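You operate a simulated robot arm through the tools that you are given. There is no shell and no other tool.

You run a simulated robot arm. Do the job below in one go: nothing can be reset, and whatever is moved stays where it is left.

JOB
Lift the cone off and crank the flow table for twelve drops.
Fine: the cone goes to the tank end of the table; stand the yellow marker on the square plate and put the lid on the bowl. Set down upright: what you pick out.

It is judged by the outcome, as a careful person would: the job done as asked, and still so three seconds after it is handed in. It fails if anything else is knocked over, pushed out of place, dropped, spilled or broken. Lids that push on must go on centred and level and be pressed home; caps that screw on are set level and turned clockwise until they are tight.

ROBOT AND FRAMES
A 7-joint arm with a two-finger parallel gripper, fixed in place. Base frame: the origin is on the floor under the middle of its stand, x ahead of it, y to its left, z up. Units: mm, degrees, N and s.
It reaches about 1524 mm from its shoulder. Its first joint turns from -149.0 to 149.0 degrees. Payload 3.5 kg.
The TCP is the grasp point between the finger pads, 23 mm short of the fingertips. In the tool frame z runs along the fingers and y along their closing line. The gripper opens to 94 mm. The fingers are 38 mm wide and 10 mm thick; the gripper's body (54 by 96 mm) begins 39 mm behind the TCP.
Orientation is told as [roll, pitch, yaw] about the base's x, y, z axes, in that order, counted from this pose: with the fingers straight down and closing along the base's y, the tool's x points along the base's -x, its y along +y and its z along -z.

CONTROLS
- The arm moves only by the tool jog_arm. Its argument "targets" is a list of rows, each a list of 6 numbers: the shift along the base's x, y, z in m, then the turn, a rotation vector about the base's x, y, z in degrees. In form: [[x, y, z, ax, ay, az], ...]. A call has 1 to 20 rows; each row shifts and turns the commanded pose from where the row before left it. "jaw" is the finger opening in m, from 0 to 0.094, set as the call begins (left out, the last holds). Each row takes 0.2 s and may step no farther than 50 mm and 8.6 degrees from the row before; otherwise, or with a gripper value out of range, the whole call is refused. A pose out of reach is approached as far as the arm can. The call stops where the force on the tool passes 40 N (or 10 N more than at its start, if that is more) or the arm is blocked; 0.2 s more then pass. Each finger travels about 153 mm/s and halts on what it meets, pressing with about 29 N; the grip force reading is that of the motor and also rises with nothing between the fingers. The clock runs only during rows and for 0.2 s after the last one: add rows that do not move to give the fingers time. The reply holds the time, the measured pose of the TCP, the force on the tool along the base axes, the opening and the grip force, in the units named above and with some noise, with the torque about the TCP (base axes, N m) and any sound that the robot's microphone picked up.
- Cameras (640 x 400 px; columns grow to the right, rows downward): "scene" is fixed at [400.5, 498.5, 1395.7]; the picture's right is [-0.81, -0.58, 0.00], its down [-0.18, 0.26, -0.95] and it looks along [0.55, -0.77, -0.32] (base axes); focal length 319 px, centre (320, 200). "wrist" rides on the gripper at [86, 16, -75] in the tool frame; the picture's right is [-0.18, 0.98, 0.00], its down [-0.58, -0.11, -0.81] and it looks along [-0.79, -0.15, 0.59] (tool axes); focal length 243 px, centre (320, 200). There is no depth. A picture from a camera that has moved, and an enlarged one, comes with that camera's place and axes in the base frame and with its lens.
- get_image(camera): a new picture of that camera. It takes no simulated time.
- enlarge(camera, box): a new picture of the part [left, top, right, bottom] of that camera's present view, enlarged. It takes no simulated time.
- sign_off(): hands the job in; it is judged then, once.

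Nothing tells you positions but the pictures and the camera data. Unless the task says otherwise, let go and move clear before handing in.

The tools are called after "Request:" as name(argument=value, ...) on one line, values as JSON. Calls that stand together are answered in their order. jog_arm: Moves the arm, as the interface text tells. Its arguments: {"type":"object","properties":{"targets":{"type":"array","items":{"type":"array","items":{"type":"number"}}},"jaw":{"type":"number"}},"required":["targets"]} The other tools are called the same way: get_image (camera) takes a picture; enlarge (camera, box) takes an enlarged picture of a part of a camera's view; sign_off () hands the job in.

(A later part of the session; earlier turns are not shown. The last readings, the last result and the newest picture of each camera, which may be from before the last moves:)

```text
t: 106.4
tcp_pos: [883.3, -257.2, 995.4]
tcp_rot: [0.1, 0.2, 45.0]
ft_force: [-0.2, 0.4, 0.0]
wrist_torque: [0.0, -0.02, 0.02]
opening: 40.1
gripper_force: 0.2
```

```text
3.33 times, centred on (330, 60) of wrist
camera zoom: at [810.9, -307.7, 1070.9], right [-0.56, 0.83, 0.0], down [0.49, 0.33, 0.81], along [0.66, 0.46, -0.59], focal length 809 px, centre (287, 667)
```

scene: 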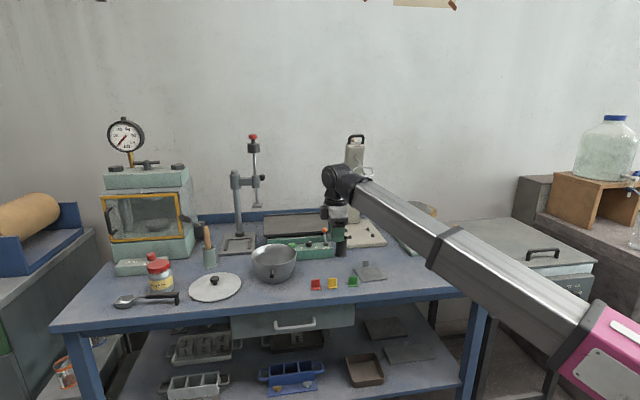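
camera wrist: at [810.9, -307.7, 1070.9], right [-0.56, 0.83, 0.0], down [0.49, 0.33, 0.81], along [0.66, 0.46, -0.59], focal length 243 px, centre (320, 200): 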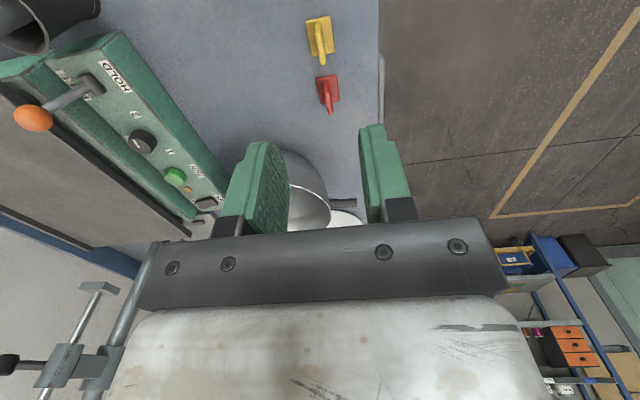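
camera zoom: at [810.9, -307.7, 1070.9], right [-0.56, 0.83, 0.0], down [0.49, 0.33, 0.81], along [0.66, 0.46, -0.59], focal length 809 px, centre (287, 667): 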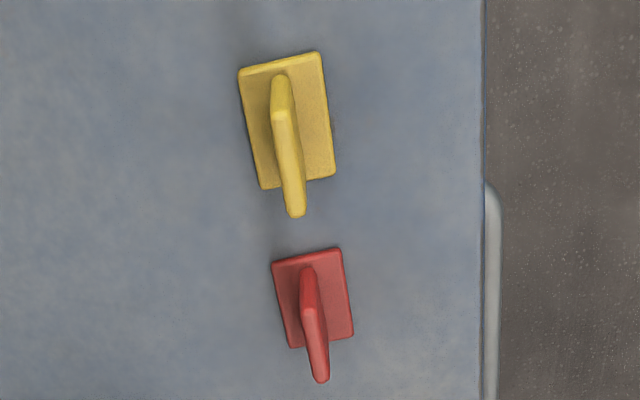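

The tag lies along the tool's x axis, so this yaw closes squarely on it. I shift 9 mm to centre over it and descend part way to check.

Request:
jog_arm(targets=[[0.0022, 0.0019, -0.004, 0, 0, 0], [0.0022, 0.0019, -0.01, 0, 0, 0], [0.0022, 0.0018, -0.018, 0, 0, 0], [0, 0, -0.024, 0, 0, 0], [0, 0, -0.026, 0, 0, 0], [0, 0, -0.022, 0, 0, 0], [0, 0, -0.016, 0, 0, 0], [0, 0, -0.009, 0, 0, 0], [0, 0, -0.003, 0, 0, 0], [0, 0, 0, 0, 0, 0]])

Request:
enlarge(camera="wrist", box=[220, 60, 420, 240])

Request:
enlarge(camera="scene", box=[300, 220, 390, 300])

```text
t: 108.6
tcp_pos: [890.1, -251.8, 863.2]
tcp_rot: [0.1, 0.1, 45.0]
ft_force: [-0.3, -0.1, -0.5]
wrist_torque: [0.04, -0.01, 0.0]
opening: 39.8
gripper_force: 0.1
```

```text
2.22 times, centred on (320, 150) of wrist
camera zoom: at [816.7, -302.3, 938.8], right [-0.56, 0.83, 0.0], down [0.49, 0.33, 0.81], along [0.66, 0.46, -0.59], focal length 539 px, centre (320, 311)
```

zoom: 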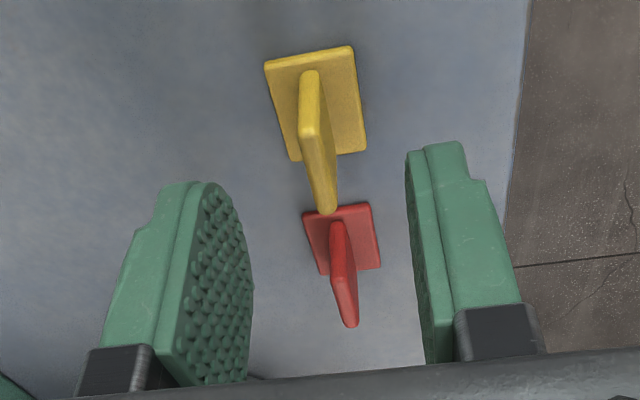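

```text
5.00 times, centred on (345, 260) of scene
camera zoom: at [400.5, 498.5, 1395.7], right [-0.81, -0.58, 0.0], down [-0.18, 0.26, -0.95], along [0.55, -0.77, -0.32], focal length 1596 px, centre (195, -100)
```

zoom: 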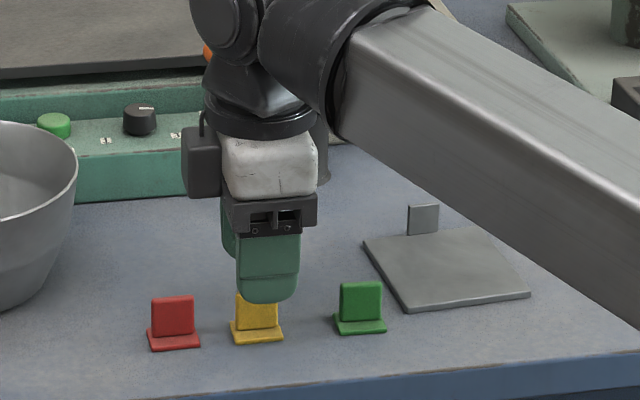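

The tag is centred between the jaws. I lower to grip height and close.

Request:
jog_arm(targets=[[0, 0, -0.006, 0, 0, 0], [0, 0, -0.009, 0, 0, 0], [0, 0, -0.008, 0, 0, 0], [0, 0, -0.004, 0, 0, 0], [0, 0, 0, 0, 0, 0]])

Request:
enlarge(camera="wrist", box=[220, 60, 420, 240])

Request:
enlarge(camera="scene", box=[310, 240, 380, 300])

```text
t: 109.8
tcp_pos: [889.7, -251.2, 837.4]
tcp_rot: [0.1, 0.1, 45.0]
ft_force: [1.0, -0.4, -0.1]
wrist_torque: [-0.01, -0.02, 0.01]
opening: 40.0
gripper_force: 0.1
```

```text
2.22 times, centred on (320, 150) of wrist
camera zoom: at [816.7, -302.3, 912.0], right [-0.56, 0.83, 0.0], down [0.49, 0.33, 0.81], along [0.66, 0.46, -0.59], focal length 539 px, centre (320, 311)
```

zoom: 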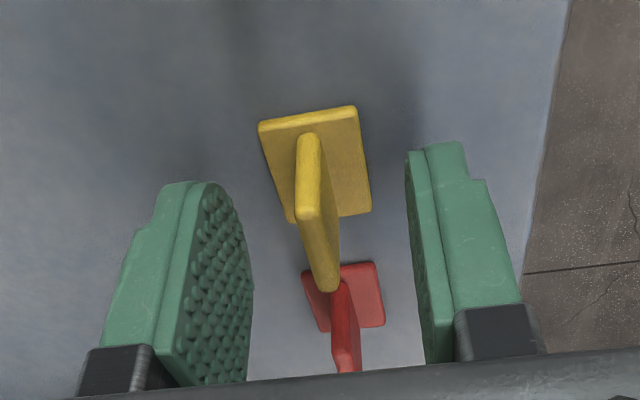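

```text
6.67 times, centred on (345, 270) of scene
camera zoom: at [400.5, 498.5, 1395.7], right [-0.81, -0.58, 0.0], down [-0.18, 0.26, -0.95], along [0.55, -0.77, -0.32], focal length 2127 px, centre (153, -267)
```

zoom: 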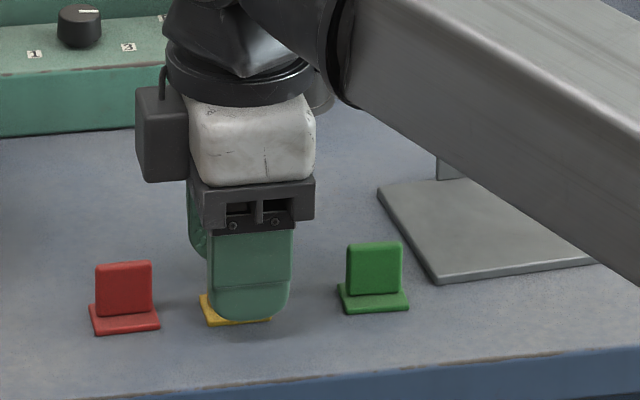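

Request:
jog_arm(targets=[[0, 0, -0.001, 0, 0, 0], [0, 0, 0, 0, 0, 0], [0, 0, 0, 0, 0, 0], [0, 0, 0, 0, 0, 0]], jaw=0.0)

Request:
enlarge(camera="wrist", box=[220, 60, 420, 240])

```text
t: 110.8
tcp_pos: [889.3, -251.9, 836.2]
tcp_rot: [0.1, 0.2, 45.0]
ft_force: [0.8, 0.0, 7.9]
wrist_torque: [0.07, -0.05, -0.01]
opening: 5.0
gripper_force: 28.9
```

```text
2.22 times, centred on (320, 150) of wrist
camera zoom: at [816.7, -302.2, 911.1], right [-0.56, 0.83, 0.0], down [0.49, 0.33, 0.81], along [0.66, 0.46, -0.59], focal length 539 px, centre (320, 311)
```

zoom: 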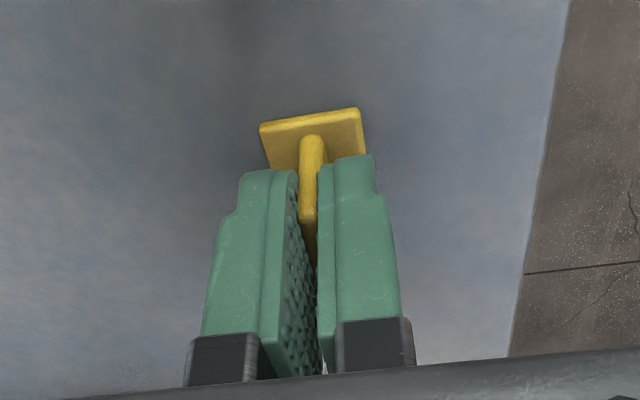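

The marker's tag is held (5 mm). I lift it and carry it over to the plate's centre at about [822, -391].

Request:
jog_arm(targets=[[0, 0, 0.003, 0, 0, 0], [0, 0, 0.007, 0, 0, 0], [0, 0, 0.012, 0, 0, 0], [0, 0, 0.015, 0, 0, 0], [0, 0, 0.013, 0, 0, 0], [-0.0025, -0.0055, 0.009, 0, 0, 0], [-0.006, -0.012, 0.004, 0, 0, 0], [-0.0095, -0.0195, 0, 0, 0, 0], [-0.0125, -0.026, 0, 0, 0, 0], [-0.0125, -0.026, 0, 0, 0, 0], [-0.0108, -0.0225, 0, 0, 0, 0], [-0.0075, -0.0155, 0, 0, 0, 0], [-0.004, -0.008, 0, 0, 0, 0], [-0.0016, -0.0041, 0, 0, 0, 0]])

Request:
get_image(camera="wrist")

Request:
enlarge(camera="scene", box=[320, 200, 410, 290])

```text
t: 113.8
tcp_pos: [823.7, -390.0, 900.6]
tcp_rot: [0.1, 0.0, 45.0]
ft_force: [-0.4, 0.5, 0.2]
wrist_torque: [-0.01, 0.02, -0.02]
opening: 4.6
gripper_force: 28.8
```

```text
taken
camera wrist: at [750.8, -440.9, 974.6], right [-0.56, 0.83, 0.0], down [0.49, 0.33, 0.8], along [0.66, 0.46, -0.59], focal length 243 px, centre (320, 200)
```

wrist: 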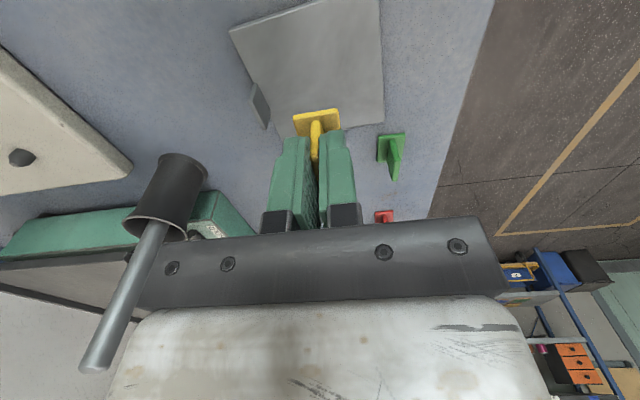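

```text
4.44 times, centred on (365, 245) of scene
camera zoom: at [400.5, 498.5, 1395.7], right [-0.81, -0.58, 0.0], down [-0.18, 0.26, -0.95], along [0.55, -0.77, -0.32], focal length 1418 px, centre (120, 0)
```

zoom: 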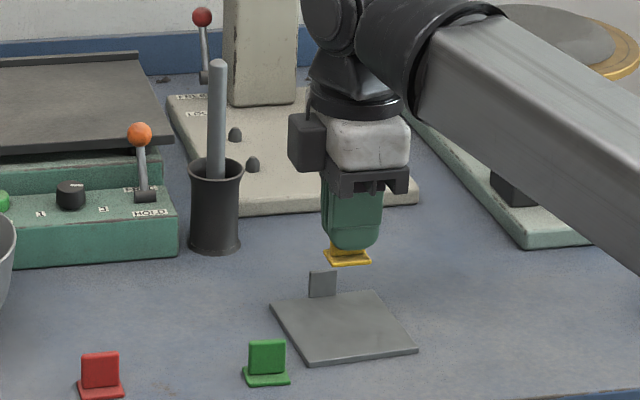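

The marker hangs level above the plate's middle. I lower it towards the plate.

Request:
jog_arm(targets=[[0.0005, 0, -0.004, 0, 0, 0], [0.0005, 0, -0.009, 0, 0, 0], [0, 0, -0.013, 0, 0, 0], [0, 0, -0.012, 0, 0, 0], [0, 0, -0.008, 0, 0, 0], [0, 0, -0.004, 0, 0, 0], [0, 0, -0.002, 0, 0, 0], [0, 0, 0, 0, 0, 0]])

Request:
enlarge(camera="scene", box=[340, 240, 400, 290])

Request:
enlarge(camera="wrist", box=[220, 60, 420, 240])

```text
t: 115.6
tcp_pos: [824.3, -391.7, 845.5]
tcp_rot: [0.1, 0.1, 45.0]
ft_force: [-0.4, -0.4, -0.4]
wrist_torque: [-0.04, 0.02, 0.01]
opening: 4.7
gripper_force: 29.4
```

```text
8.00 times, centred on (370, 265) of scene
camera zoom: at [400.5, 498.5, 1395.7], right [-0.81, -0.58, 0.0], down [-0.18, 0.26, -0.95], along [0.55, -0.77, -0.32], focal length 2553 px, centre (-80, -320)
```

zoom: 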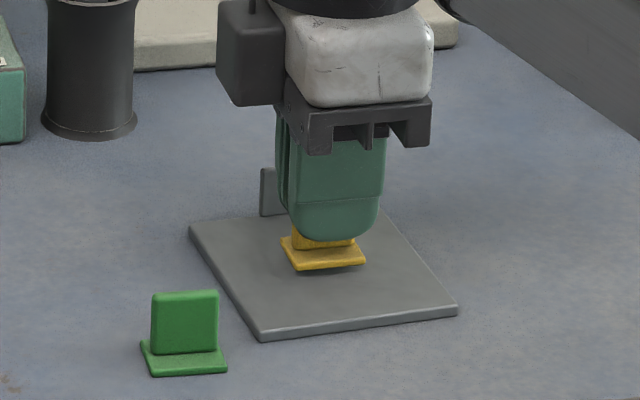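

```text
2.22 times, centred on (320, 150) of wrist
camera zoom: at [751.4, -441.8, 921.2], right [-0.56, 0.83, 0.0], down [0.49, 0.33, 0.8], along [0.66, 0.46, -0.59], focal length 539 px, centre (320, 311)
```

zoom: 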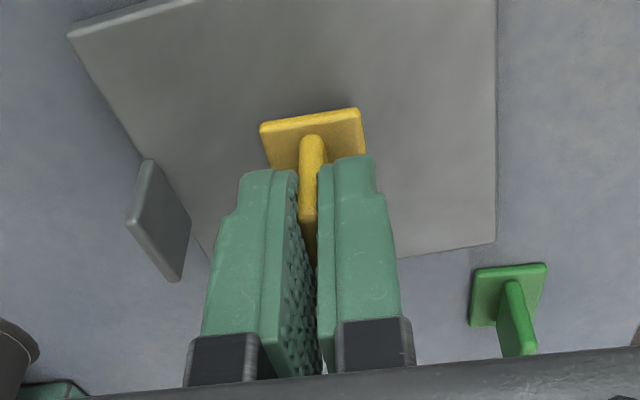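

It's centred on the plate and clear of the tab. I step down to contact.

Request:
jog_arm(targets=[[0, 0, -0.0015, 0, 0, 0], [0, 0, -0.0015, 0, 0, 0], [0, 0, 0, 0, 0, 0]])

Request:
jog_arm(targets=[[0, 0, -0.001, 0, 0, 0], [0, 0, 0, 0, 0, 0]])

Request:
jog_arm(targets=[[0, 0, -0.001, 0, 0, 0], [0, 0, 0, 0, 0, 0]])

Request:
enlarge(camera="scene", box=[340, 240, 400, 290])

```text
t: 116.4
tcp_pos: [824.7, -391.0, 842.8]
tcp_rot: [0.1, 0.1, 45.1]
ft_force: [0.8, 0.3, 0.3]
wrist_torque: [0.02, -0.02, 0.0]
opening: 4.4
gripper_force: 28.9
```

```text
t: 117.0
tcp_pos: [824.8, -391.8, 842.5]
tcp_rot: [0.1, 0.1, 45.1]
ft_force: [0.4, 0.7, 0.9]
wrist_torque: [0.04, -0.03, 0.03]
opening: 4.9
gripper_force: 28.7
```

```text
t: 117.6
tcp_pos: [825.0, -391.8, 841.5]
tcp_rot: [0.1, 0.2, 45.0]
ft_force: [0.0, 0.4, 7.8]
wrist_torque: [0.03, -0.05, -0.02]
opening: 4.7
gripper_force: 29.0
```

```text
8.00 times, centred on (370, 265) of scene
camera zoom: at [400.5, 498.5, 1395.7], right [-0.81, -0.58, 0.0], down [-0.18, 0.26, -0.95], along [0.55, -0.77, -0.32], focal length 2553 px, centre (-80, -320)
```

zoom: 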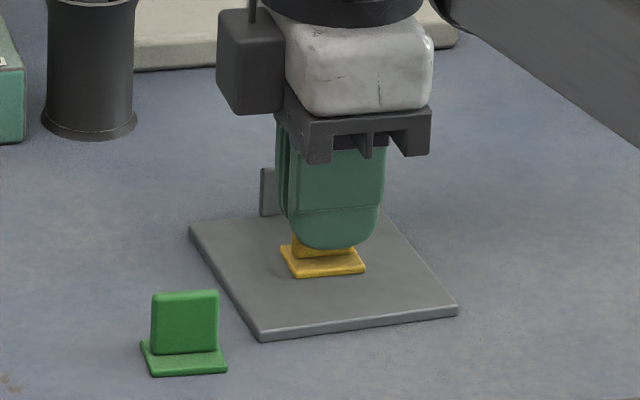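

Contact at about 8 N. I release the tag and rise straight up.

Request:
jog_arm(targets=[[0, 0, 0.0005, 0, 0, 0], [0, 0, 0, 0, 0, 0], [0, 0, 0, 0, 0, 0]], jaw=0.03)

Request:
jog_arm(targets=[[0, 0, 0.003, 0, 0, 0], [0, 0, 0.007, 0, 0, 0], [0, 0, 0.012, 0, 0, 0], [0, 0, 0.018, 0, 0, 0], [0, 0, 0.022, 0, 0, 0], [0, 0, 0.025, 0, 0, 0], [0, 0, 0.025, 0, 0, 0], [0, 0, 0.022, 0, 0, 0], [0, 0, 0.016, 0, 0, 0], [0, 0, 0.01, 0, 0, 0], [0, 0, 0.005, 0, 0, 0]])

Request:
enlarge(camera="scene", box=[320, 235, 400, 295])

Request:
get_image(camera="wrist")

Request:
enlarge(camera="scene", box=[180, 230, 310, 310])

```text
t: 118.4
tcp_pos: [824.1, -391.8, 842.7]
tcp_rot: [0.1, 0.1, 45.0]
ft_force: [-0.2, -0.3, 0.1]
wrist_torque: [-0.02, 0.03, -0.02]
opening: 29.9
gripper_force: 0.0
```

```text
t: 120.8
tcp_pos: [823.6, -391.3, 1008.2]
tcp_rot: [0.0, 0.1, 44.9]
ft_force: [-0.5, 0.0, -1.3]
wrist_torque: [-0.03, -0.01, 0.02]
opening: 30.2
gripper_force: 0.1
```

```text
6.67 times, centred on (360, 265) of scene
camera zoom: at [400.5, 498.5, 1395.7], right [-0.81, -0.58, 0.0], down [-0.18, 0.26, -0.95], along [0.55, -0.77, -0.32], focal length 2127 px, centre (53, -233)
```

zoom: 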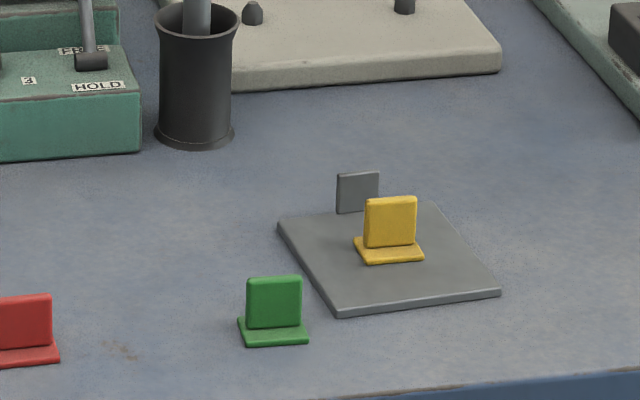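

```text
taken
camera wrist: at [751.4, -442.1, 1082.6], right [-0.56, 0.83, 0.0], down [0.49, 0.33, 0.8], along [0.66, 0.46, -0.59], focal length 243 px, centre (320, 200)
```

wrist: 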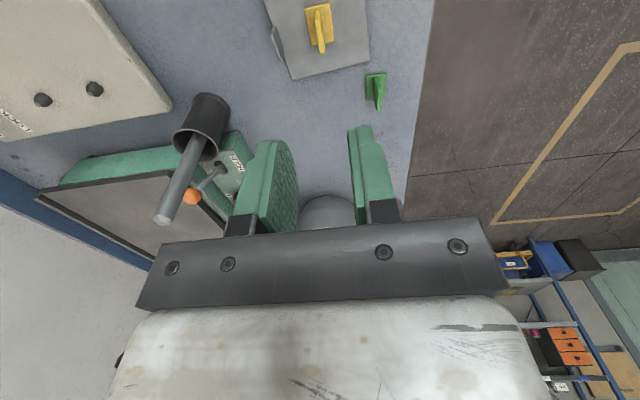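

```text
4.92 times, centred on (245, 270) of scene
camera zoom: at [400.5, 498.5, 1395.7], right [-0.81, -0.58, 0.0], down [-0.18, 0.26, -0.95], along [0.55, -0.77, -0.32], focal length 1571 px, centre (689, -145)
```

zoom: 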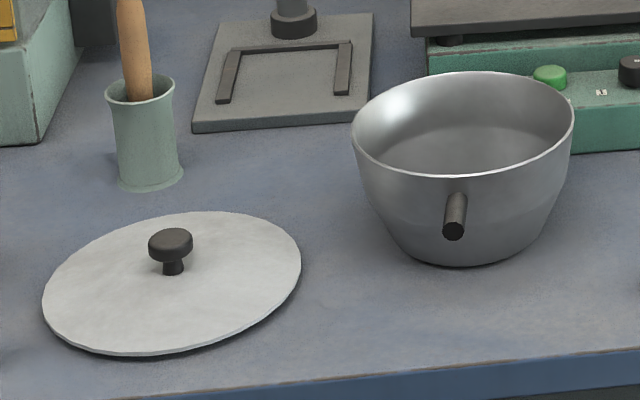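

The yellow marker stands upright on the square plate. Next is the lid near [1191, -27]; I carry the hand there at height, turning to yaw 75 to keep the wrist camera clear of the forearm.

Request:
jog_arm(targets=[[0.005, 0.005, 0, 0, 0, 1], [0.011, 0.011, 0, 0, 0, 1.5], [0.017, 0.017, 0, 0, 0, 2], [0.023, 0.023, 0, 0, 0, 2], [0.027, 0.027, 0, 0, 0, 2], [0.029, 0.029, 0, 0, 0, 2], [0.028, 0.028, 0, 0, 0, 2], [0.028, 0.028, 0, 0, 0, 2], [0.028, 0.028, 0, 0, 0, 2], [0.028, 0.028, 0, 0, 0, 2], [0.028, 0.028, 0, 0, 0, 2], [0.029, 0.029, -0.002, 0, 0, 2], [0.027, 0.027, -0.005, 0, 0, 2], [0.023, 0.023, -0.008, 0, 0, 2], [0.017, 0.017, -0.01, 0, 0, 2], [0.011, 0.011, -0.01, 0, 0, 1], [0.005, 0.005, -0.005, 0, 0, 0.5]], jaw=0.06)

Request:
get_image(camera="wrist")

Request:
get_image(camera="scene")

```text
t: 124.4
tcp_pos: [1189.1, -27.5, 966.7]
tcp_rot: [0.2, 0.0, 75.0]
ft_force: [0.4, 0.2, 0.6]
wrist_torque: [0.02, -0.01, -0.01]
opening: 59.9
gripper_force: 0.0
```

```text
taken
camera wrist: at [1151.2, -107.7, 1041.6], right [-0.9, 0.43, 0.0], down [0.26, 0.53, 0.8], along [0.35, 0.73, -0.59], focal length 243 px, centre (320, 200)
```

wrist: 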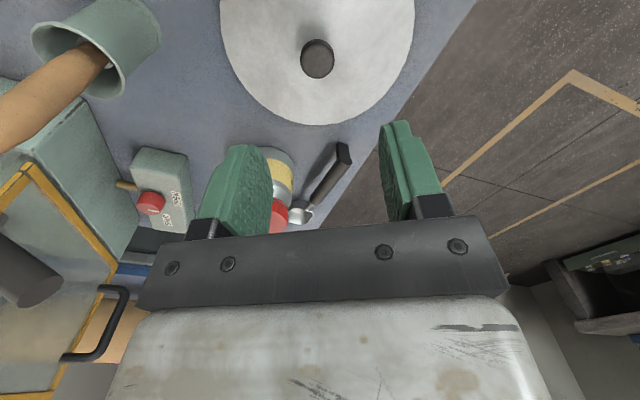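

```text
taken
```

scene: 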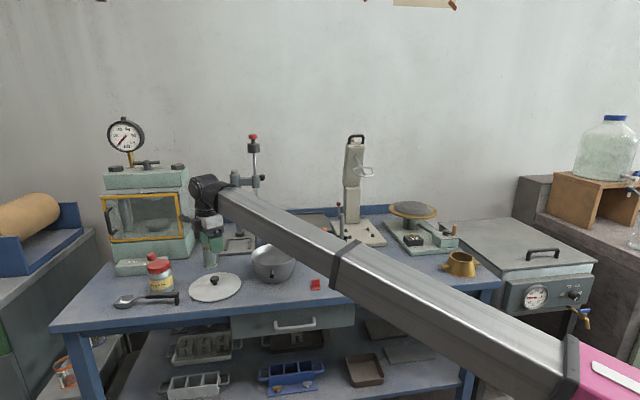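

Request:
enlarge(camera="wrist", box=[200, 0, 440, 140])

Request:
enlarge(camera="scene", box=[180, 200, 300, 310])

```text
2.67 times, centred on (320, 70) of wrist
camera zoom: at [1151.2, -107.7, 1041.6], right [-0.9, 0.43, 0.0], down [0.26, 0.53, 0.8], along [0.35, 0.73, -0.59], focal length 647 px, centre (320, 547)
```

zoom: 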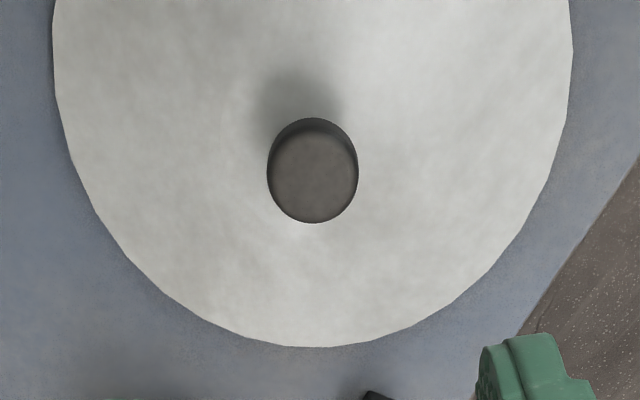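

```text
3.64 times, centred on (240, 255) of scene
camera zoom: at [400.5, 498.5, 1395.7], right [-0.81, -0.58, 0.0], down [-0.18, 0.26, -0.95], along [0.55, -0.77, -0.32], focal length 1160 px, centre (611, 0)
```

zoom: 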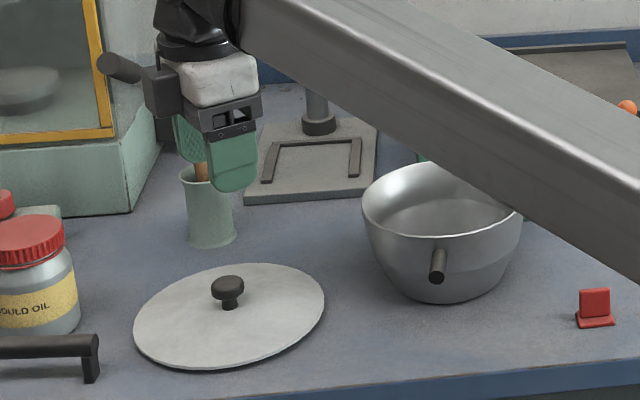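

The knob is about 27 mm wide, near [1192, -25]. I shift over it and descend part way.

Request:
jog_arm(targets=[[0.0015, 0.001, -0.004, -0.1, 0, 0], [0.0015, 0.0012, -0.01, 0, 0, 0], [0, 0, -0.016, 0, 0, 0], [0, 0, -0.018, 0, 0, 0], [0, 0, -0.016, 0, 0, 0], [0, 0, -0.01, 0, 0, 0], [0, 0, -0.006, 0, 0, 0], [0, 0, -0.003, 0, 0, 0], [0, 0, 0, 0, 0, 0]])

Request:
enlarge(camera="wrist", box=[200, 40, 440, 220])

Request:
enlarge(camera="scene", box=[180, 220, 300, 310])

```text
t: 126.4
tcp_pos: [1191.9, -26.5, 883.4]
tcp_rot: [0.1, 0.3, 75.0]
ft_force: [-0.2, 0.1, -0.5]
wrist_torque: [0.02, 0.0, 0.02]
opening: 59.8
gripper_force: 0.0
```

```text
2.22 times, centred on (320, 130) of wrist
camera zoom: at [1153.1, -105.2, 958.6], right [-0.9, 0.43, 0.0], down [0.26, 0.54, 0.8], along [0.35, 0.73, -0.59], focal length 539 px, centre (320, 356)
```

zoom: 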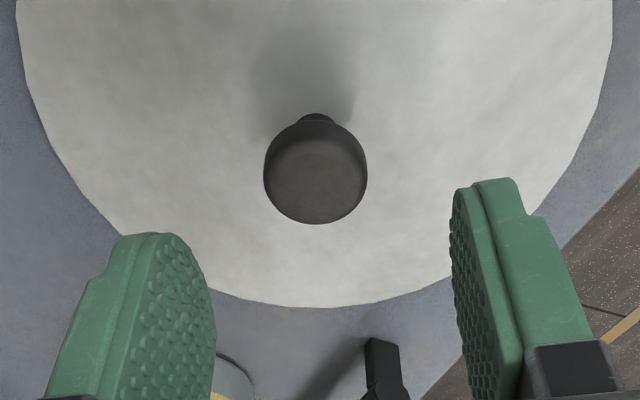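

```text
4.44 times, centred on (240, 265) of scene
camera zoom: at [400.5, 498.5, 1395.7], right [-0.81, -0.58, 0.0], down [-0.18, 0.26, -0.95], along [0.55, -0.77, -0.32], focal length 1418 px, centre (676, -89)
```

zoom: 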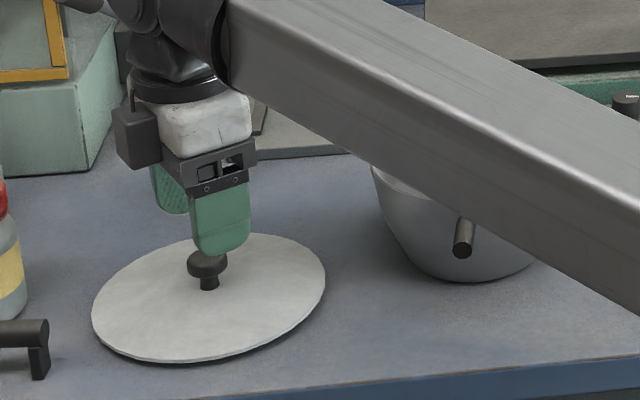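

The knob is centred under the jaws (top at about z 838). I lower so the pads cover the knob head with the tips just above the lid, then close.

Request:
jog_arm(targets=[[0, 0, -0.006, 0, 0, 0], [0, 0, -0.012, 0, 0, 0], [0, 0, -0.013, 0, 0, 0], [0, 0, -0.008, 0, 0, 0], [0, 0, -0.004, 0, 0, 0], [0, 0, 0, 0, 0, 0]])

Request:
enlarge(camera="scene", box=[190, 240, 250, 300])

Request:
enlarge(camera="wrist", box=[200, 40, 440, 220])

```text
t: 127.8
tcp_pos: [1192.6, -25.0, 840.2]
tcp_rot: [0.1, 0.3, 75.0]
ft_force: [0.7, -0.1, -0.7]
wrist_torque: [-0.02, 0.0, 0.02]
opening: 59.8
gripper_force: 0.0
```

```text
6.67 times, centred on (220, 270) of scene
camera zoom: at [400.5, 498.5, 1395.7], right [-0.81, -0.58, 0.0], down [-0.18, 0.26, -0.95], along [0.55, -0.77, -0.32], focal length 2127 px, centre (987, -267)
```

zoom: 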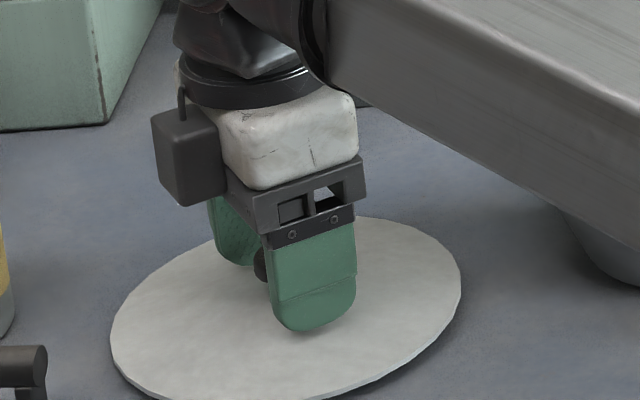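

```text
2.22 times, centred on (320, 130) of wrist
camera zoom: at [1153.4, -104.6, 915.7], right [-0.9, 0.43, 0.0], down [0.26, 0.54, 0.8], along [0.35, 0.73, -0.59], focal length 539 px, centre (320, 356)
```

zoom: 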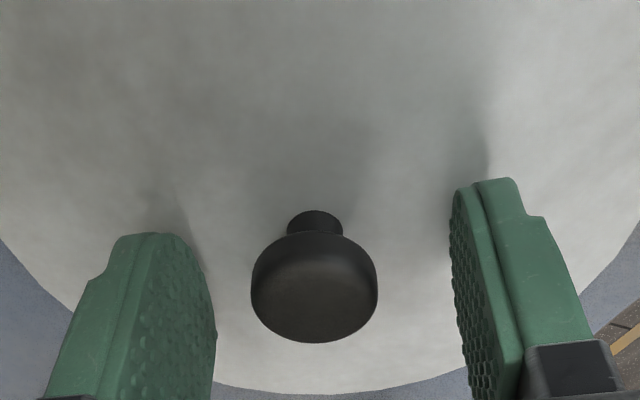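

Request:
jog_arm(targets=[[0, 0, 0, 0, 0, 0], [0, 0, 0, 0, 0, 0], [0, 0, 0, 0, 0, 0], [0, 0, 0, 0, 0, 0]], jaw=0.0)

Request:
enlarge(camera="wrist", box=[200, 40, 440, 220])

```text
t: 128.8
tcp_pos: [1190.7, -25.2, 841.1]
tcp_rot: [0.1, 0.3, 75.0]
ft_force: [-0.2, 0.1, 0.0]
wrist_torque: [0.05, -0.04, -0.01]
opening: 26.3
gripper_force: 28.9
```

```text
2.22 times, centred on (320, 130) of wrist
camera zoom: at [1153.4, -104.7, 915.7], right [-0.9, 0.43, 0.0], down [0.26, 0.54, 0.8], along [0.35, 0.73, -0.59], focal length 539 px, centre (320, 356)
```

zoom: 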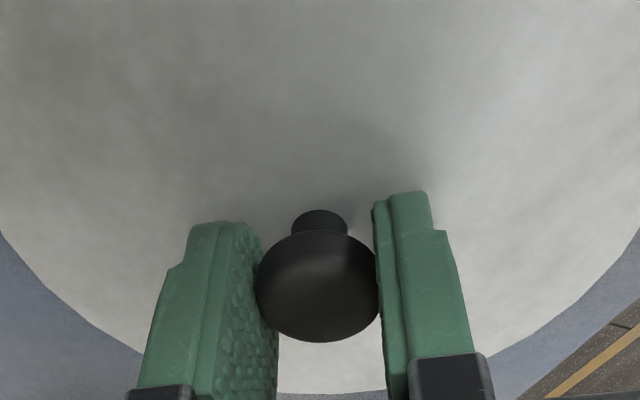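

Gripped at 26.3 mm. I lift gently and check the lid hangs level.

Request:
jog_arm(targets=[[0, 0, 0.001, 0, 0, 0], [0, 0, 0.0015, 0, 0, 0], [0, 0, 0.002, 0, 0, 0], [0, 0, 0.003, 0, 0, 0], [0, 0, 0.004, 0, 0, 0], [0, 0, 0.004, 0, 0, 0], [0, 0, 0.003, 0, 0, 0], [0, 0, 0.0015, 0, 0, 0], [0, 0, 0, 0, 0, 0]])

Request:
enlarge(camera="scene", box=[180, 230, 270, 310])

Request:
get_image(camera="wrist")

```text
t: 130.8
tcp_pos: [1193.1, -27.4, 861.0]
tcp_rot: [0.1, 0.2, 75.0]
ft_force: [0.1, 0.8, -1.9]
wrist_torque: [0.01, 0.02, 0.01]
opening: 26.7
gripper_force: 28.9
```

```text
5.00 times, centred on (225, 270) of scene
camera zoom: at [400.5, 498.5, 1395.7], right [-0.81, -0.58, 0.0], down [-0.18, 0.26, -0.95], along [0.55, -0.77, -0.32], focal length 1596 px, centre (795, -150)
```

zoom: 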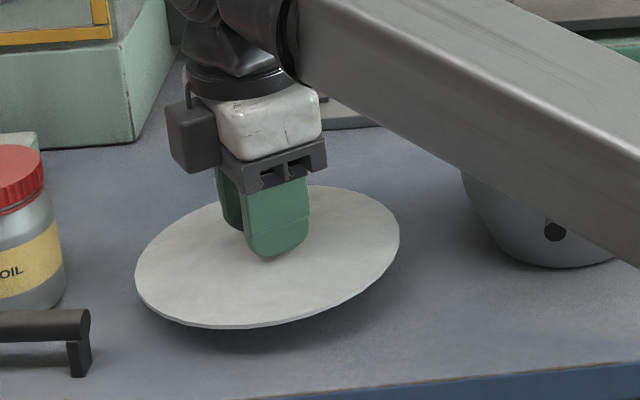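

```text
taken
camera wrist: at [1153.6, -105.4, 936.4], right [-0.9, 0.43, 0.0], down [0.26, 0.54, 0.8], along [0.35, 0.73, -0.59], focal length 243 px, centre (320, 200)
```

wrist: 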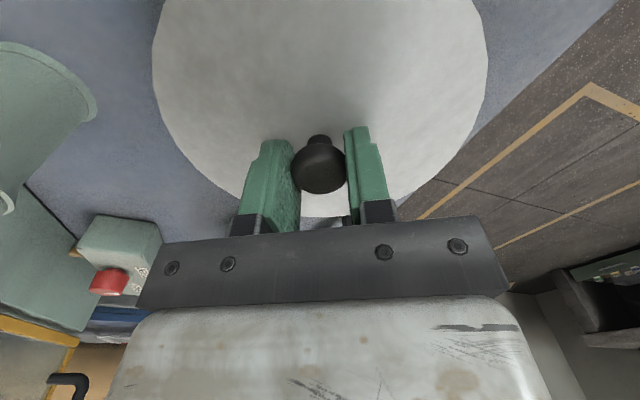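

The lid hangs level. Fitting its outline shows it has a short plug below the plate, so centring matters; I'll raise it and go to a spot from which the wrist camera can see the bowl beside the lid.

Request:
jog_arm(targets=[[0, 0, 0.004, 0, 0, 0], [0, 0, 0.009, 0, 0, 0], [0, 0, 0.014, 0, 0, 0], [0, 0, 0.019, 0, 0, 0], [0, 0, 0.022, 0, 0, 0], [0, 0, 0.022, 0, 0, 0], [0, 0, 0.02, 0, 0, 0], [0, 0, 0.016, 0, 0, 0], [0, 0, 0.012, 0, 0, 0], [0, 0, 0.007, 0, 0, 0], [0, 0, 0.003, 0, 0, 0]])

Request:
jog_arm(targets=[[-0.004, -0.002, 0, 0, 0, 0], [-0.01, -0.005, 0, 0, 0, 0], [-0.016, -0.008, 0, 0, 0, 0], [-0.022, -0.0105, 0, 0, 0, 0], [-0.027, -0.013, 0, 0, 0, 0], [-0.03, -0.014, 0, 0, 0, 0], [-0.031, -0.0145, 0, 0, 0, 0], [-0.031, -0.0145, 0, 0, 0, 0], [-0.031, -0.0145, 0, 0, 0, 0], [-0.031, -0.0145, 0, 0, 0, 0], [-0.03, -0.014, 0, 0, 0, 0], [-0.027, -0.013, 0, 0, 0, 0], [-0.022, -0.0105, 0, 0, 0, 0], [-0.016, -0.008, 0, 0, 0, 0], [-0.01, -0.005, 0, 0, 0, 0], [-0.004, -0.002, 0, 0, 0, 0]])

Request:
get_image(camera="wrist")

Request:
get_image(camera="scene")

```text
t: 133.2
tcp_pos: [1193.2, -25.5, 1010.1]
tcp_rot: [0.2, 0.3, 75.0]
ft_force: [-1.1, 0.0, -1.0]
wrist_torque: [0.02, 0.0, 0.0]
opening: 26.4
gripper_force: 29.2
```

```text
t: 136.6
tcp_pos: [849.2, -189.1, 1009.0]
tcp_rot: [0.1, 0.2, 75.1]
ft_force: [-0.7, -0.1, -1.3]
wrist_torque: [0.02, -0.02, 0.02]
opening: 26.6
gripper_force: 28.7
```

```text
taken
camera wrist: at [811.5, -268.9, 1083.4], right [-0.9, 0.43, 0.0], down [0.26, 0.54, 0.8], along [0.35, 0.73, -0.59], focal length 243 px, centre (320, 200)
```

wrist: 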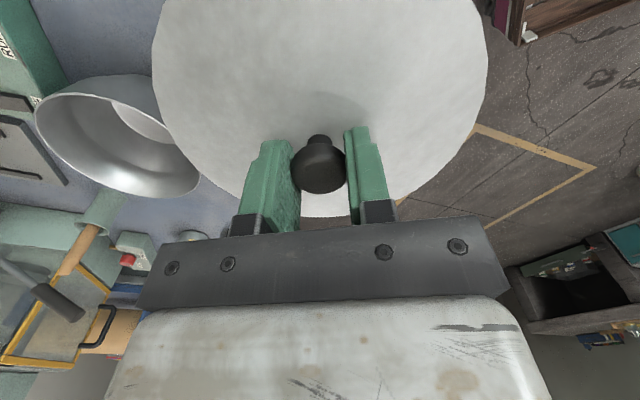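

```text
taken
```

scene: 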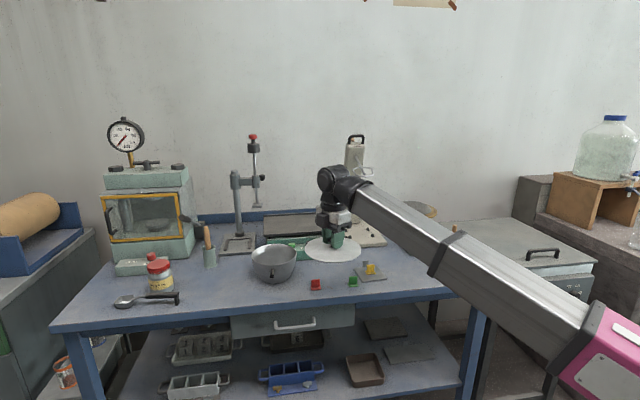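

The bowl's rim shows well at the left of this view. I enlarge both views to fit the rim's position.

Request:
enlarge(camera="wrist", box=[20, 60, 220, 210])

Request:
enlarge(camera="scene", box=[240, 235, 310, 290])

```text
2.67 times, centred on (120, 135) of wrist
camera zoom: at [811.5, -268.9, 1083.4], right [-0.9, 0.43, 0.0], down [0.26, 0.54, 0.8], along [0.35, 0.73, -0.59], focal length 647 px, centre (853, 373)
```

zoom: 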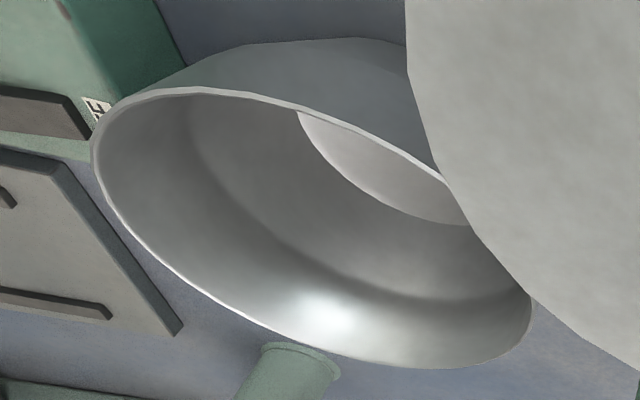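

```text
7.27 times, centred on (275, 262) of scene
camera zoom: at [400.5, 498.5, 1395.7], right [-0.81, -0.58, 0.0], down [-0.18, 0.26, -0.95], along [0.55, -0.77, -0.32], focal length 2321 px, centre (647, -254)
```

zoom: 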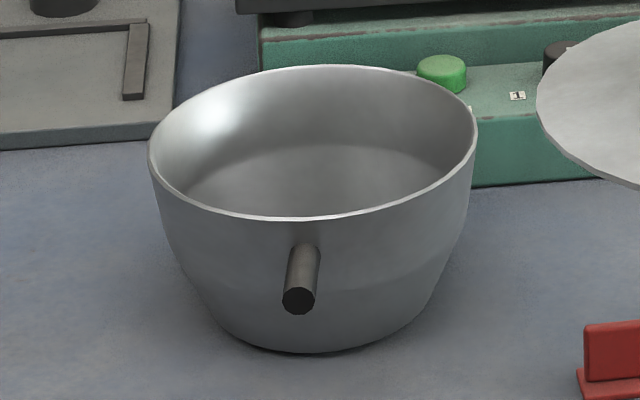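

Both views agree on the bowl: rim centre about [1084, -190], rim height about z 886, radius about 76. I carry the lid over it, staying about 40 mm above the rim.

Request:
jog_arm(targets=[[0.004, 0, 0, 0, 0, 0], [0.009, 0, 0, 0, 0, 0], [0.014, 0, 0, 0, 0, 0], [0.019, 0, 0, 0, 0, 0], [0.023, 0, 0, 0, 0, 0], [0.025, 0, -0.002, 0, 0, 0], [0.026, 0, -0.004, 0, 0, 0], [0.026, 0, -0.005, 0, 0, 0], [0.025, 0, -0.006, 0, 0, 0], [0.021, 0.0004, -0.006, 0, 0, 0], [0.017, 0, -0.005, 0, 0, 0], [0.012, 0, -0.005, 0, 0, 0], [0.009, 0, -0.004, 0, 0, 0], [0.005, 0, -0.002, 0, 0, 0], [0, 0, 0, 0, 0, 0]])

Request:
enlarge(camera="scene", box=[235, 210, 315, 290])

Request:
get_image(camera="wrist")

```text
t: 139.8
tcp_pos: [1085.7, -188.3, 970.5]
tcp_rot: [0.1, 0.1, 75.0]
ft_force: [-0.2, 0.2, -0.9]
wrist_torque: [-0.01, 0.01, -0.03]
opening: 26.8
gripper_force: 29.6
```

```text
5.00 times, centred on (275, 250) of scene
camera zoom: at [400.5, 498.5, 1395.7], right [-0.81, -0.58, 0.0], down [-0.18, 0.26, -0.95], along [0.55, -0.77, -0.32], focal length 1596 px, centre (545, -50)
```

zoom: 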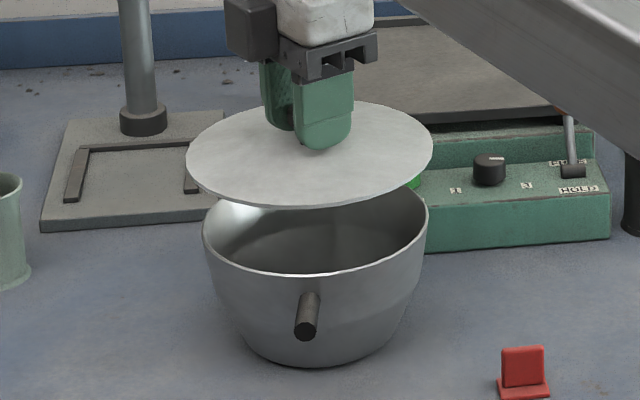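

```text
taken
camera wrist: at [1047.1, -267.8, 1045.2], right [-0.9, 0.43, 0.0], down [0.26, 0.54, 0.8], along [0.35, 0.73, -0.59], focal length 243 px, centre (320, 200)
```

wrist: 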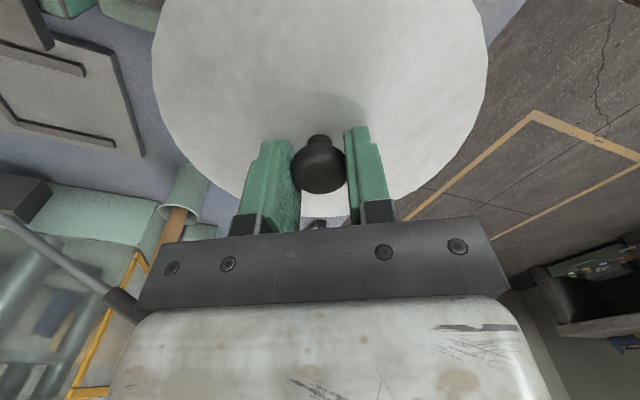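

The lid is above the bowl. I zoom in to check the left-right alignment precisely.

Request:
enlarge(camera="scene", box=[254, 227, 296, 267])

```text
10.00 times, centred on (275, 247) of scene
camera zoom: at [400.5, 498.5, 1395.7], right [-0.81, -0.58, 0.0], down [-0.18, 0.26, -0.95], along [0.55, -0.77, -0.32], focal length 3191 px, centre (770, -270)
```

zoom: 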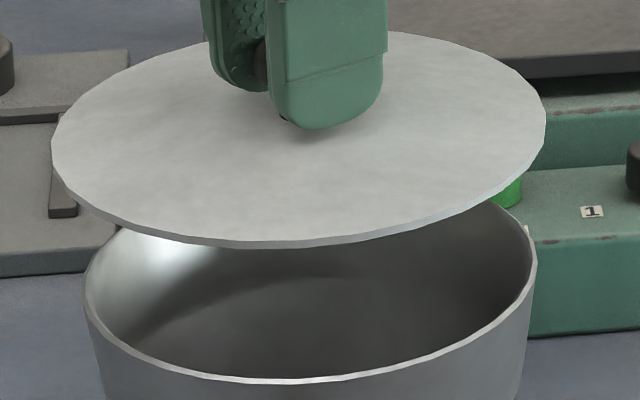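

The lid sits about 1.5 mm too far left along the bench. I correct that and lower to just above the rim for another check.

Request:
jog_arm(targets=[[-0.0005, -0.0005, -0.003, 0, 0, 0], [-0.0006, -0.0006, -0.006, 0, 0, 0], [0, 0, -0.008, 0, 0, 0], [0, 0, -0.008, 0, 0, 0], [0, 0, -0.006, 0, 0, 0], [0, 0, -0.003, 0, 0, 0], [0, 0, -0.001, 0, 0, 0], [0, 0, 0, 0, 0, 0]])

Request:
enlarge(camera="scene", box=[250, 235, 300, 275])

Request:
enlarge(camera="scene", box=[265, 245, 290, 270])

```text
t: 141.6
tcp_pos: [1083.2, -189.1, 935.7]
tcp_rot: [0.1, 0.2, 75.0]
ft_force: [-0.3, 0.2, -0.8]
wrist_torque: [0.0, 0.04, -0.01]
opening: 26.7
gripper_force: 28.9
```

```text
10.00 times, centred on (275, 255) of scene
camera zoom: at [400.5, 498.5, 1395.7], right [-0.81, -0.58, 0.0], down [-0.18, 0.26, -0.95], along [0.55, -0.77, -0.32], focal length 3191 px, centre (770, -350)
```

zoom: 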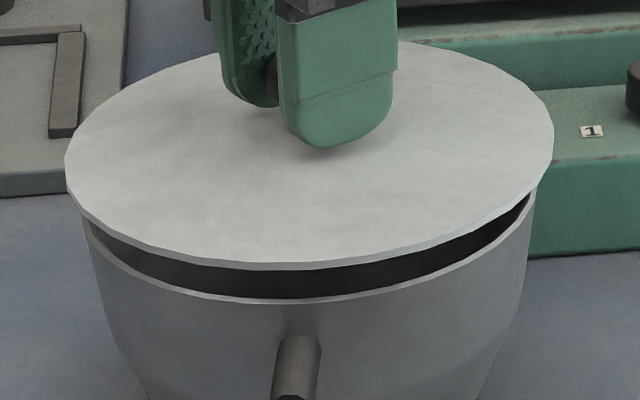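

```text
16.00 times, centred on (278, 258) of scene
camera zoom: at [400.5, 498.5, 1395.7], right [-0.81, -0.58, 0.0], down [-0.18, 0.26, -0.95], along [0.55, -0.77, -0.32], focal length 5106 px, centre (1000, -720)
```

zoom: 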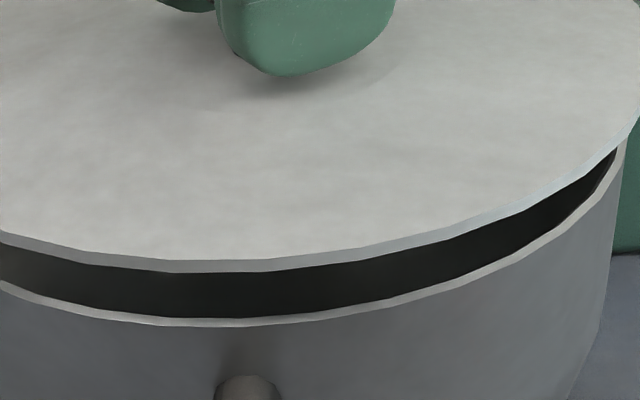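

Left-right alignment looks right now. I lower slowly towards the rim, watching the force.

Request:
jog_arm(targets=[[0, 0, -0.0015, 0, 0, 0], [0, 0, -0.0025, 0, 0, 0], [0, 0, -0.002, 0, 0, 0], [0, 0, -0.001, 0, 0, 0], [0, 0, 0, 0, 0, 0]])

Request:
jog_arm(targets=[[0, 0, -0.001, 0, 0, 0], [0, 0, 0, 0, 0, 0]])

Request:
jog_arm(targets=[[0, 0, -0.001, 0, 0, 0], [0, 0, 0, 0, 0, 0]])

Request:
enlarge(camera="scene", box=[250, 235, 300, 275])

```text
t: 142.8
tcp_pos: [1082.9, -189.1, 928.5]
tcp_rot: [0.1, 0.2, 75.0]
ft_force: [-0.2, -0.5, -0.4]
wrist_torque: [0.0, -0.01, 0.0]
opening: 26.3
gripper_force: 28.6
```

```text
t: 143.4
tcp_pos: [1082.7, -188.5, 927.0]
tcp_rot: [0.2, 0.2, 75.0]
ft_force: [0.8, 0.0, -1.4]
wrist_torque: [-0.01, -0.01, 0.01]
opening: 26.2
gripper_force: 29.0
```

```text
t: 144.0
tcp_pos: [1083.7, -189.5, 925.7]
tcp_rot: [0.2, 0.1, 75.1]
ft_force: [0.3, 0.6, -0.8]
wrist_torque: [-0.01, -0.03, 0.0]
opening: 26.6
gripper_force: 29.0
```

```text
10.00 times, centred on (275, 255) of scene
camera zoom: at [400.5, 498.5, 1395.7], right [-0.81, -0.58, 0.0], down [-0.18, 0.26, -0.95], along [0.55, -0.77, -0.32], focal length 3191 px, centre (770, -350)
```

zoom: 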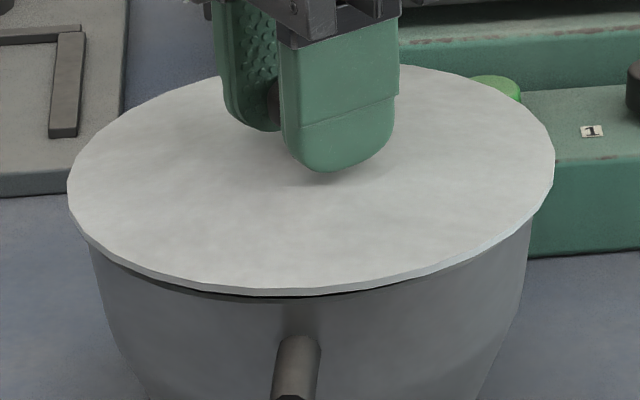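

Left and right overhang are equal. I continue down 1 mm at a time.

Request:
jog_arm(targets=[[0, 0, -0.001, 0, 0, 0], [0, 0, 0, 0, 0, 0]])

Request:
jog_arm(targets=[[0, 0, -0.001, 0, 0, 0], [0, 0, 0, 0, 0, 0]])

Request:
jog_arm(targets=[[0, 0, -0.001, 0, 0, 0], [0, 0, 0, 0, 0, 0]])

Request:
enlarge(camera="scene", box=[250, 235, 300, 275])

```text
t: 144.6
tcp_pos: [1084.5, -189.5, 925.2]
tcp_rot: [0.2, 0.2, 75.1]
ft_force: [0.3, 0.4, -0.6]
wrist_torque: [0.01, -0.02, -0.02]
opening: 26.7
gripper_force: 28.9
```

```text
t: 145.2
tcp_pos: [1084.4, -188.8, 924.8]
tcp_rot: [0.1, 0.2, 74.9]
ft_force: [-0.1, 1.1, -0.9]
wrist_torque: [-0.01, 0.01, 0.0]
opening: 26.6
gripper_force: 28.8
```

```text
t: 145.8
tcp_pos: [1082.0, -189.2, 923.3]
tcp_rot: [0.2, 0.3, 75.1]
ft_force: [2.0, -0.4, 0.2]
wrist_torque: [0.01, 0.01, 0.0]
opening: 26.5
gripper_force: 28.8
```

```text
10.00 times, centred on (275, 255) of scene
camera zoom: at [400.5, 498.5, 1395.7], right [-0.81, -0.58, 0.0], down [-0.18, 0.26, -0.95], along [0.55, -0.77, -0.32], focal length 3191 px, centre (770, -350)
```

zoom: 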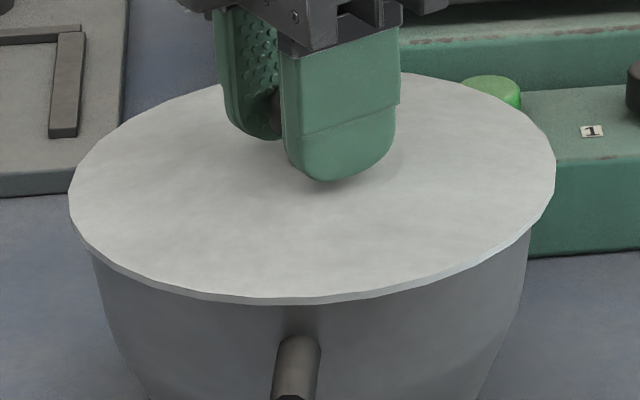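

Still free, so any plug is already entering. I keep lowering gently.

Request:
jog_arm(targets=[[0, 0, -0.001, 0, 0, 0], [0, 0, 0, 0, 0, 0]])

Request:
jog_arm(targets=[[0, 0, -0.001, 0, 0, 0], [0, 0, 0, 0, 0, 0]])

Request:
jog_arm(targets=[[0, 0, -0.001, 0, 0, 0], [0, 0, 0, 0, 0, 0]])

Request:
enlarge(camera="scene", box=[250, 235, 300, 275])

```text
t: 146.4
tcp_pos: [1083.9, -190.8, 920.8]
tcp_rot: [0.2, 0.1, 74.9]
ft_force: [-0.6, 0.6, -2.0]
wrist_torque: [0.03, -0.01, 0.0]
opening: 26.5
gripper_force: 29.0
```

```text
t: 147.0
tcp_pos: [1082.7, -189.6, 921.7]
tcp_rot: [0.1, 0.1, 75.0]
ft_force: [1.4, -0.4, -0.5]
wrist_torque: [0.0, 0.02, 0.0]
opening: 26.8
gripper_force: 28.7
```

```text
t: 147.6
tcp_pos: [1083.2, -188.8, 920.4]
tcp_rot: [0.0, 0.1, 75.0]
ft_force: [5.3, 1.1, 6.4]
wrist_torque: [0.0, -0.14, -0.01]
opening: 26.4
gripper_force: 29.2
```

```text
10.00 times, centred on (275, 255) of scene
camera zoom: at [400.5, 498.5, 1395.7], right [-0.81, -0.58, 0.0], down [-0.18, 0.26, -0.95], along [0.55, -0.77, -0.32], focal length 3191 px, centre (770, -350)
```

zoom: 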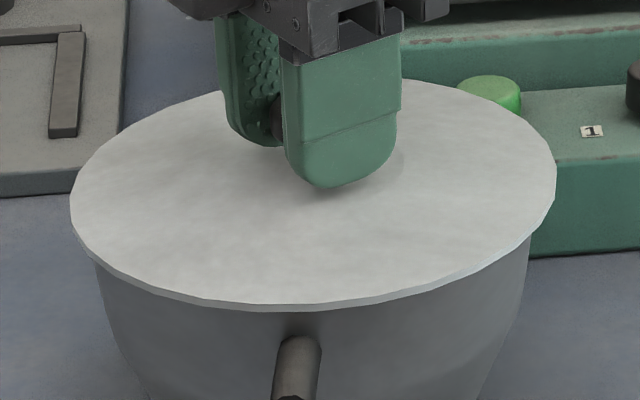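

Contact at TCP z about 920, close to the predicted seat, with a small sideways push in +x. I ease the lid 0.7 mm in +x and press a bit further.

Request:
jog_arm(targets=[[0.0007, 0.0001, 0, 0, 0, 0], [0, 0, 0, 0, 0, 0]])

Request:
jog_arm(targets=[[0, 0, -0.001, 0, 0, 0], [0, 0, 0, 0, 0, 0]])

Request:
enlarge(camera="scene", box=[250, 245, 300, 285])

```text
t: 148.2
tcp_pos: [1083.5, -190.9, 921.1]
tcp_rot: [0.0, 0.2, 75.0]
ft_force: [2.5, -2.1, 3.6]
wrist_torque: [-0.09, -0.02, -0.01]
opening: 26.7
gripper_force: 28.6
```

```text
t: 148.8
tcp_pos: [1083.3, -189.6, 920.0]
tcp_rot: [0.1, 0.2, 75.0]
ft_force: [4.9, -4.5, 13.1]
wrist_torque: [-0.14, -0.03, 0.0]
opening: 26.8
gripper_force: 28.9
```

```text
10.00 times, centred on (275, 265) of scene
camera zoom: at [400.5, 498.5, 1395.7], right [-0.81, -0.58, 0.0], down [-0.18, 0.26, -0.95], along [0.55, -0.77, -0.32], focal length 3191 px, centre (770, -450)
```

zoom: 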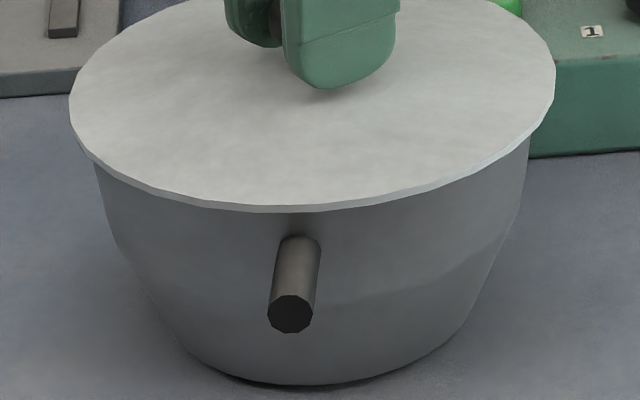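

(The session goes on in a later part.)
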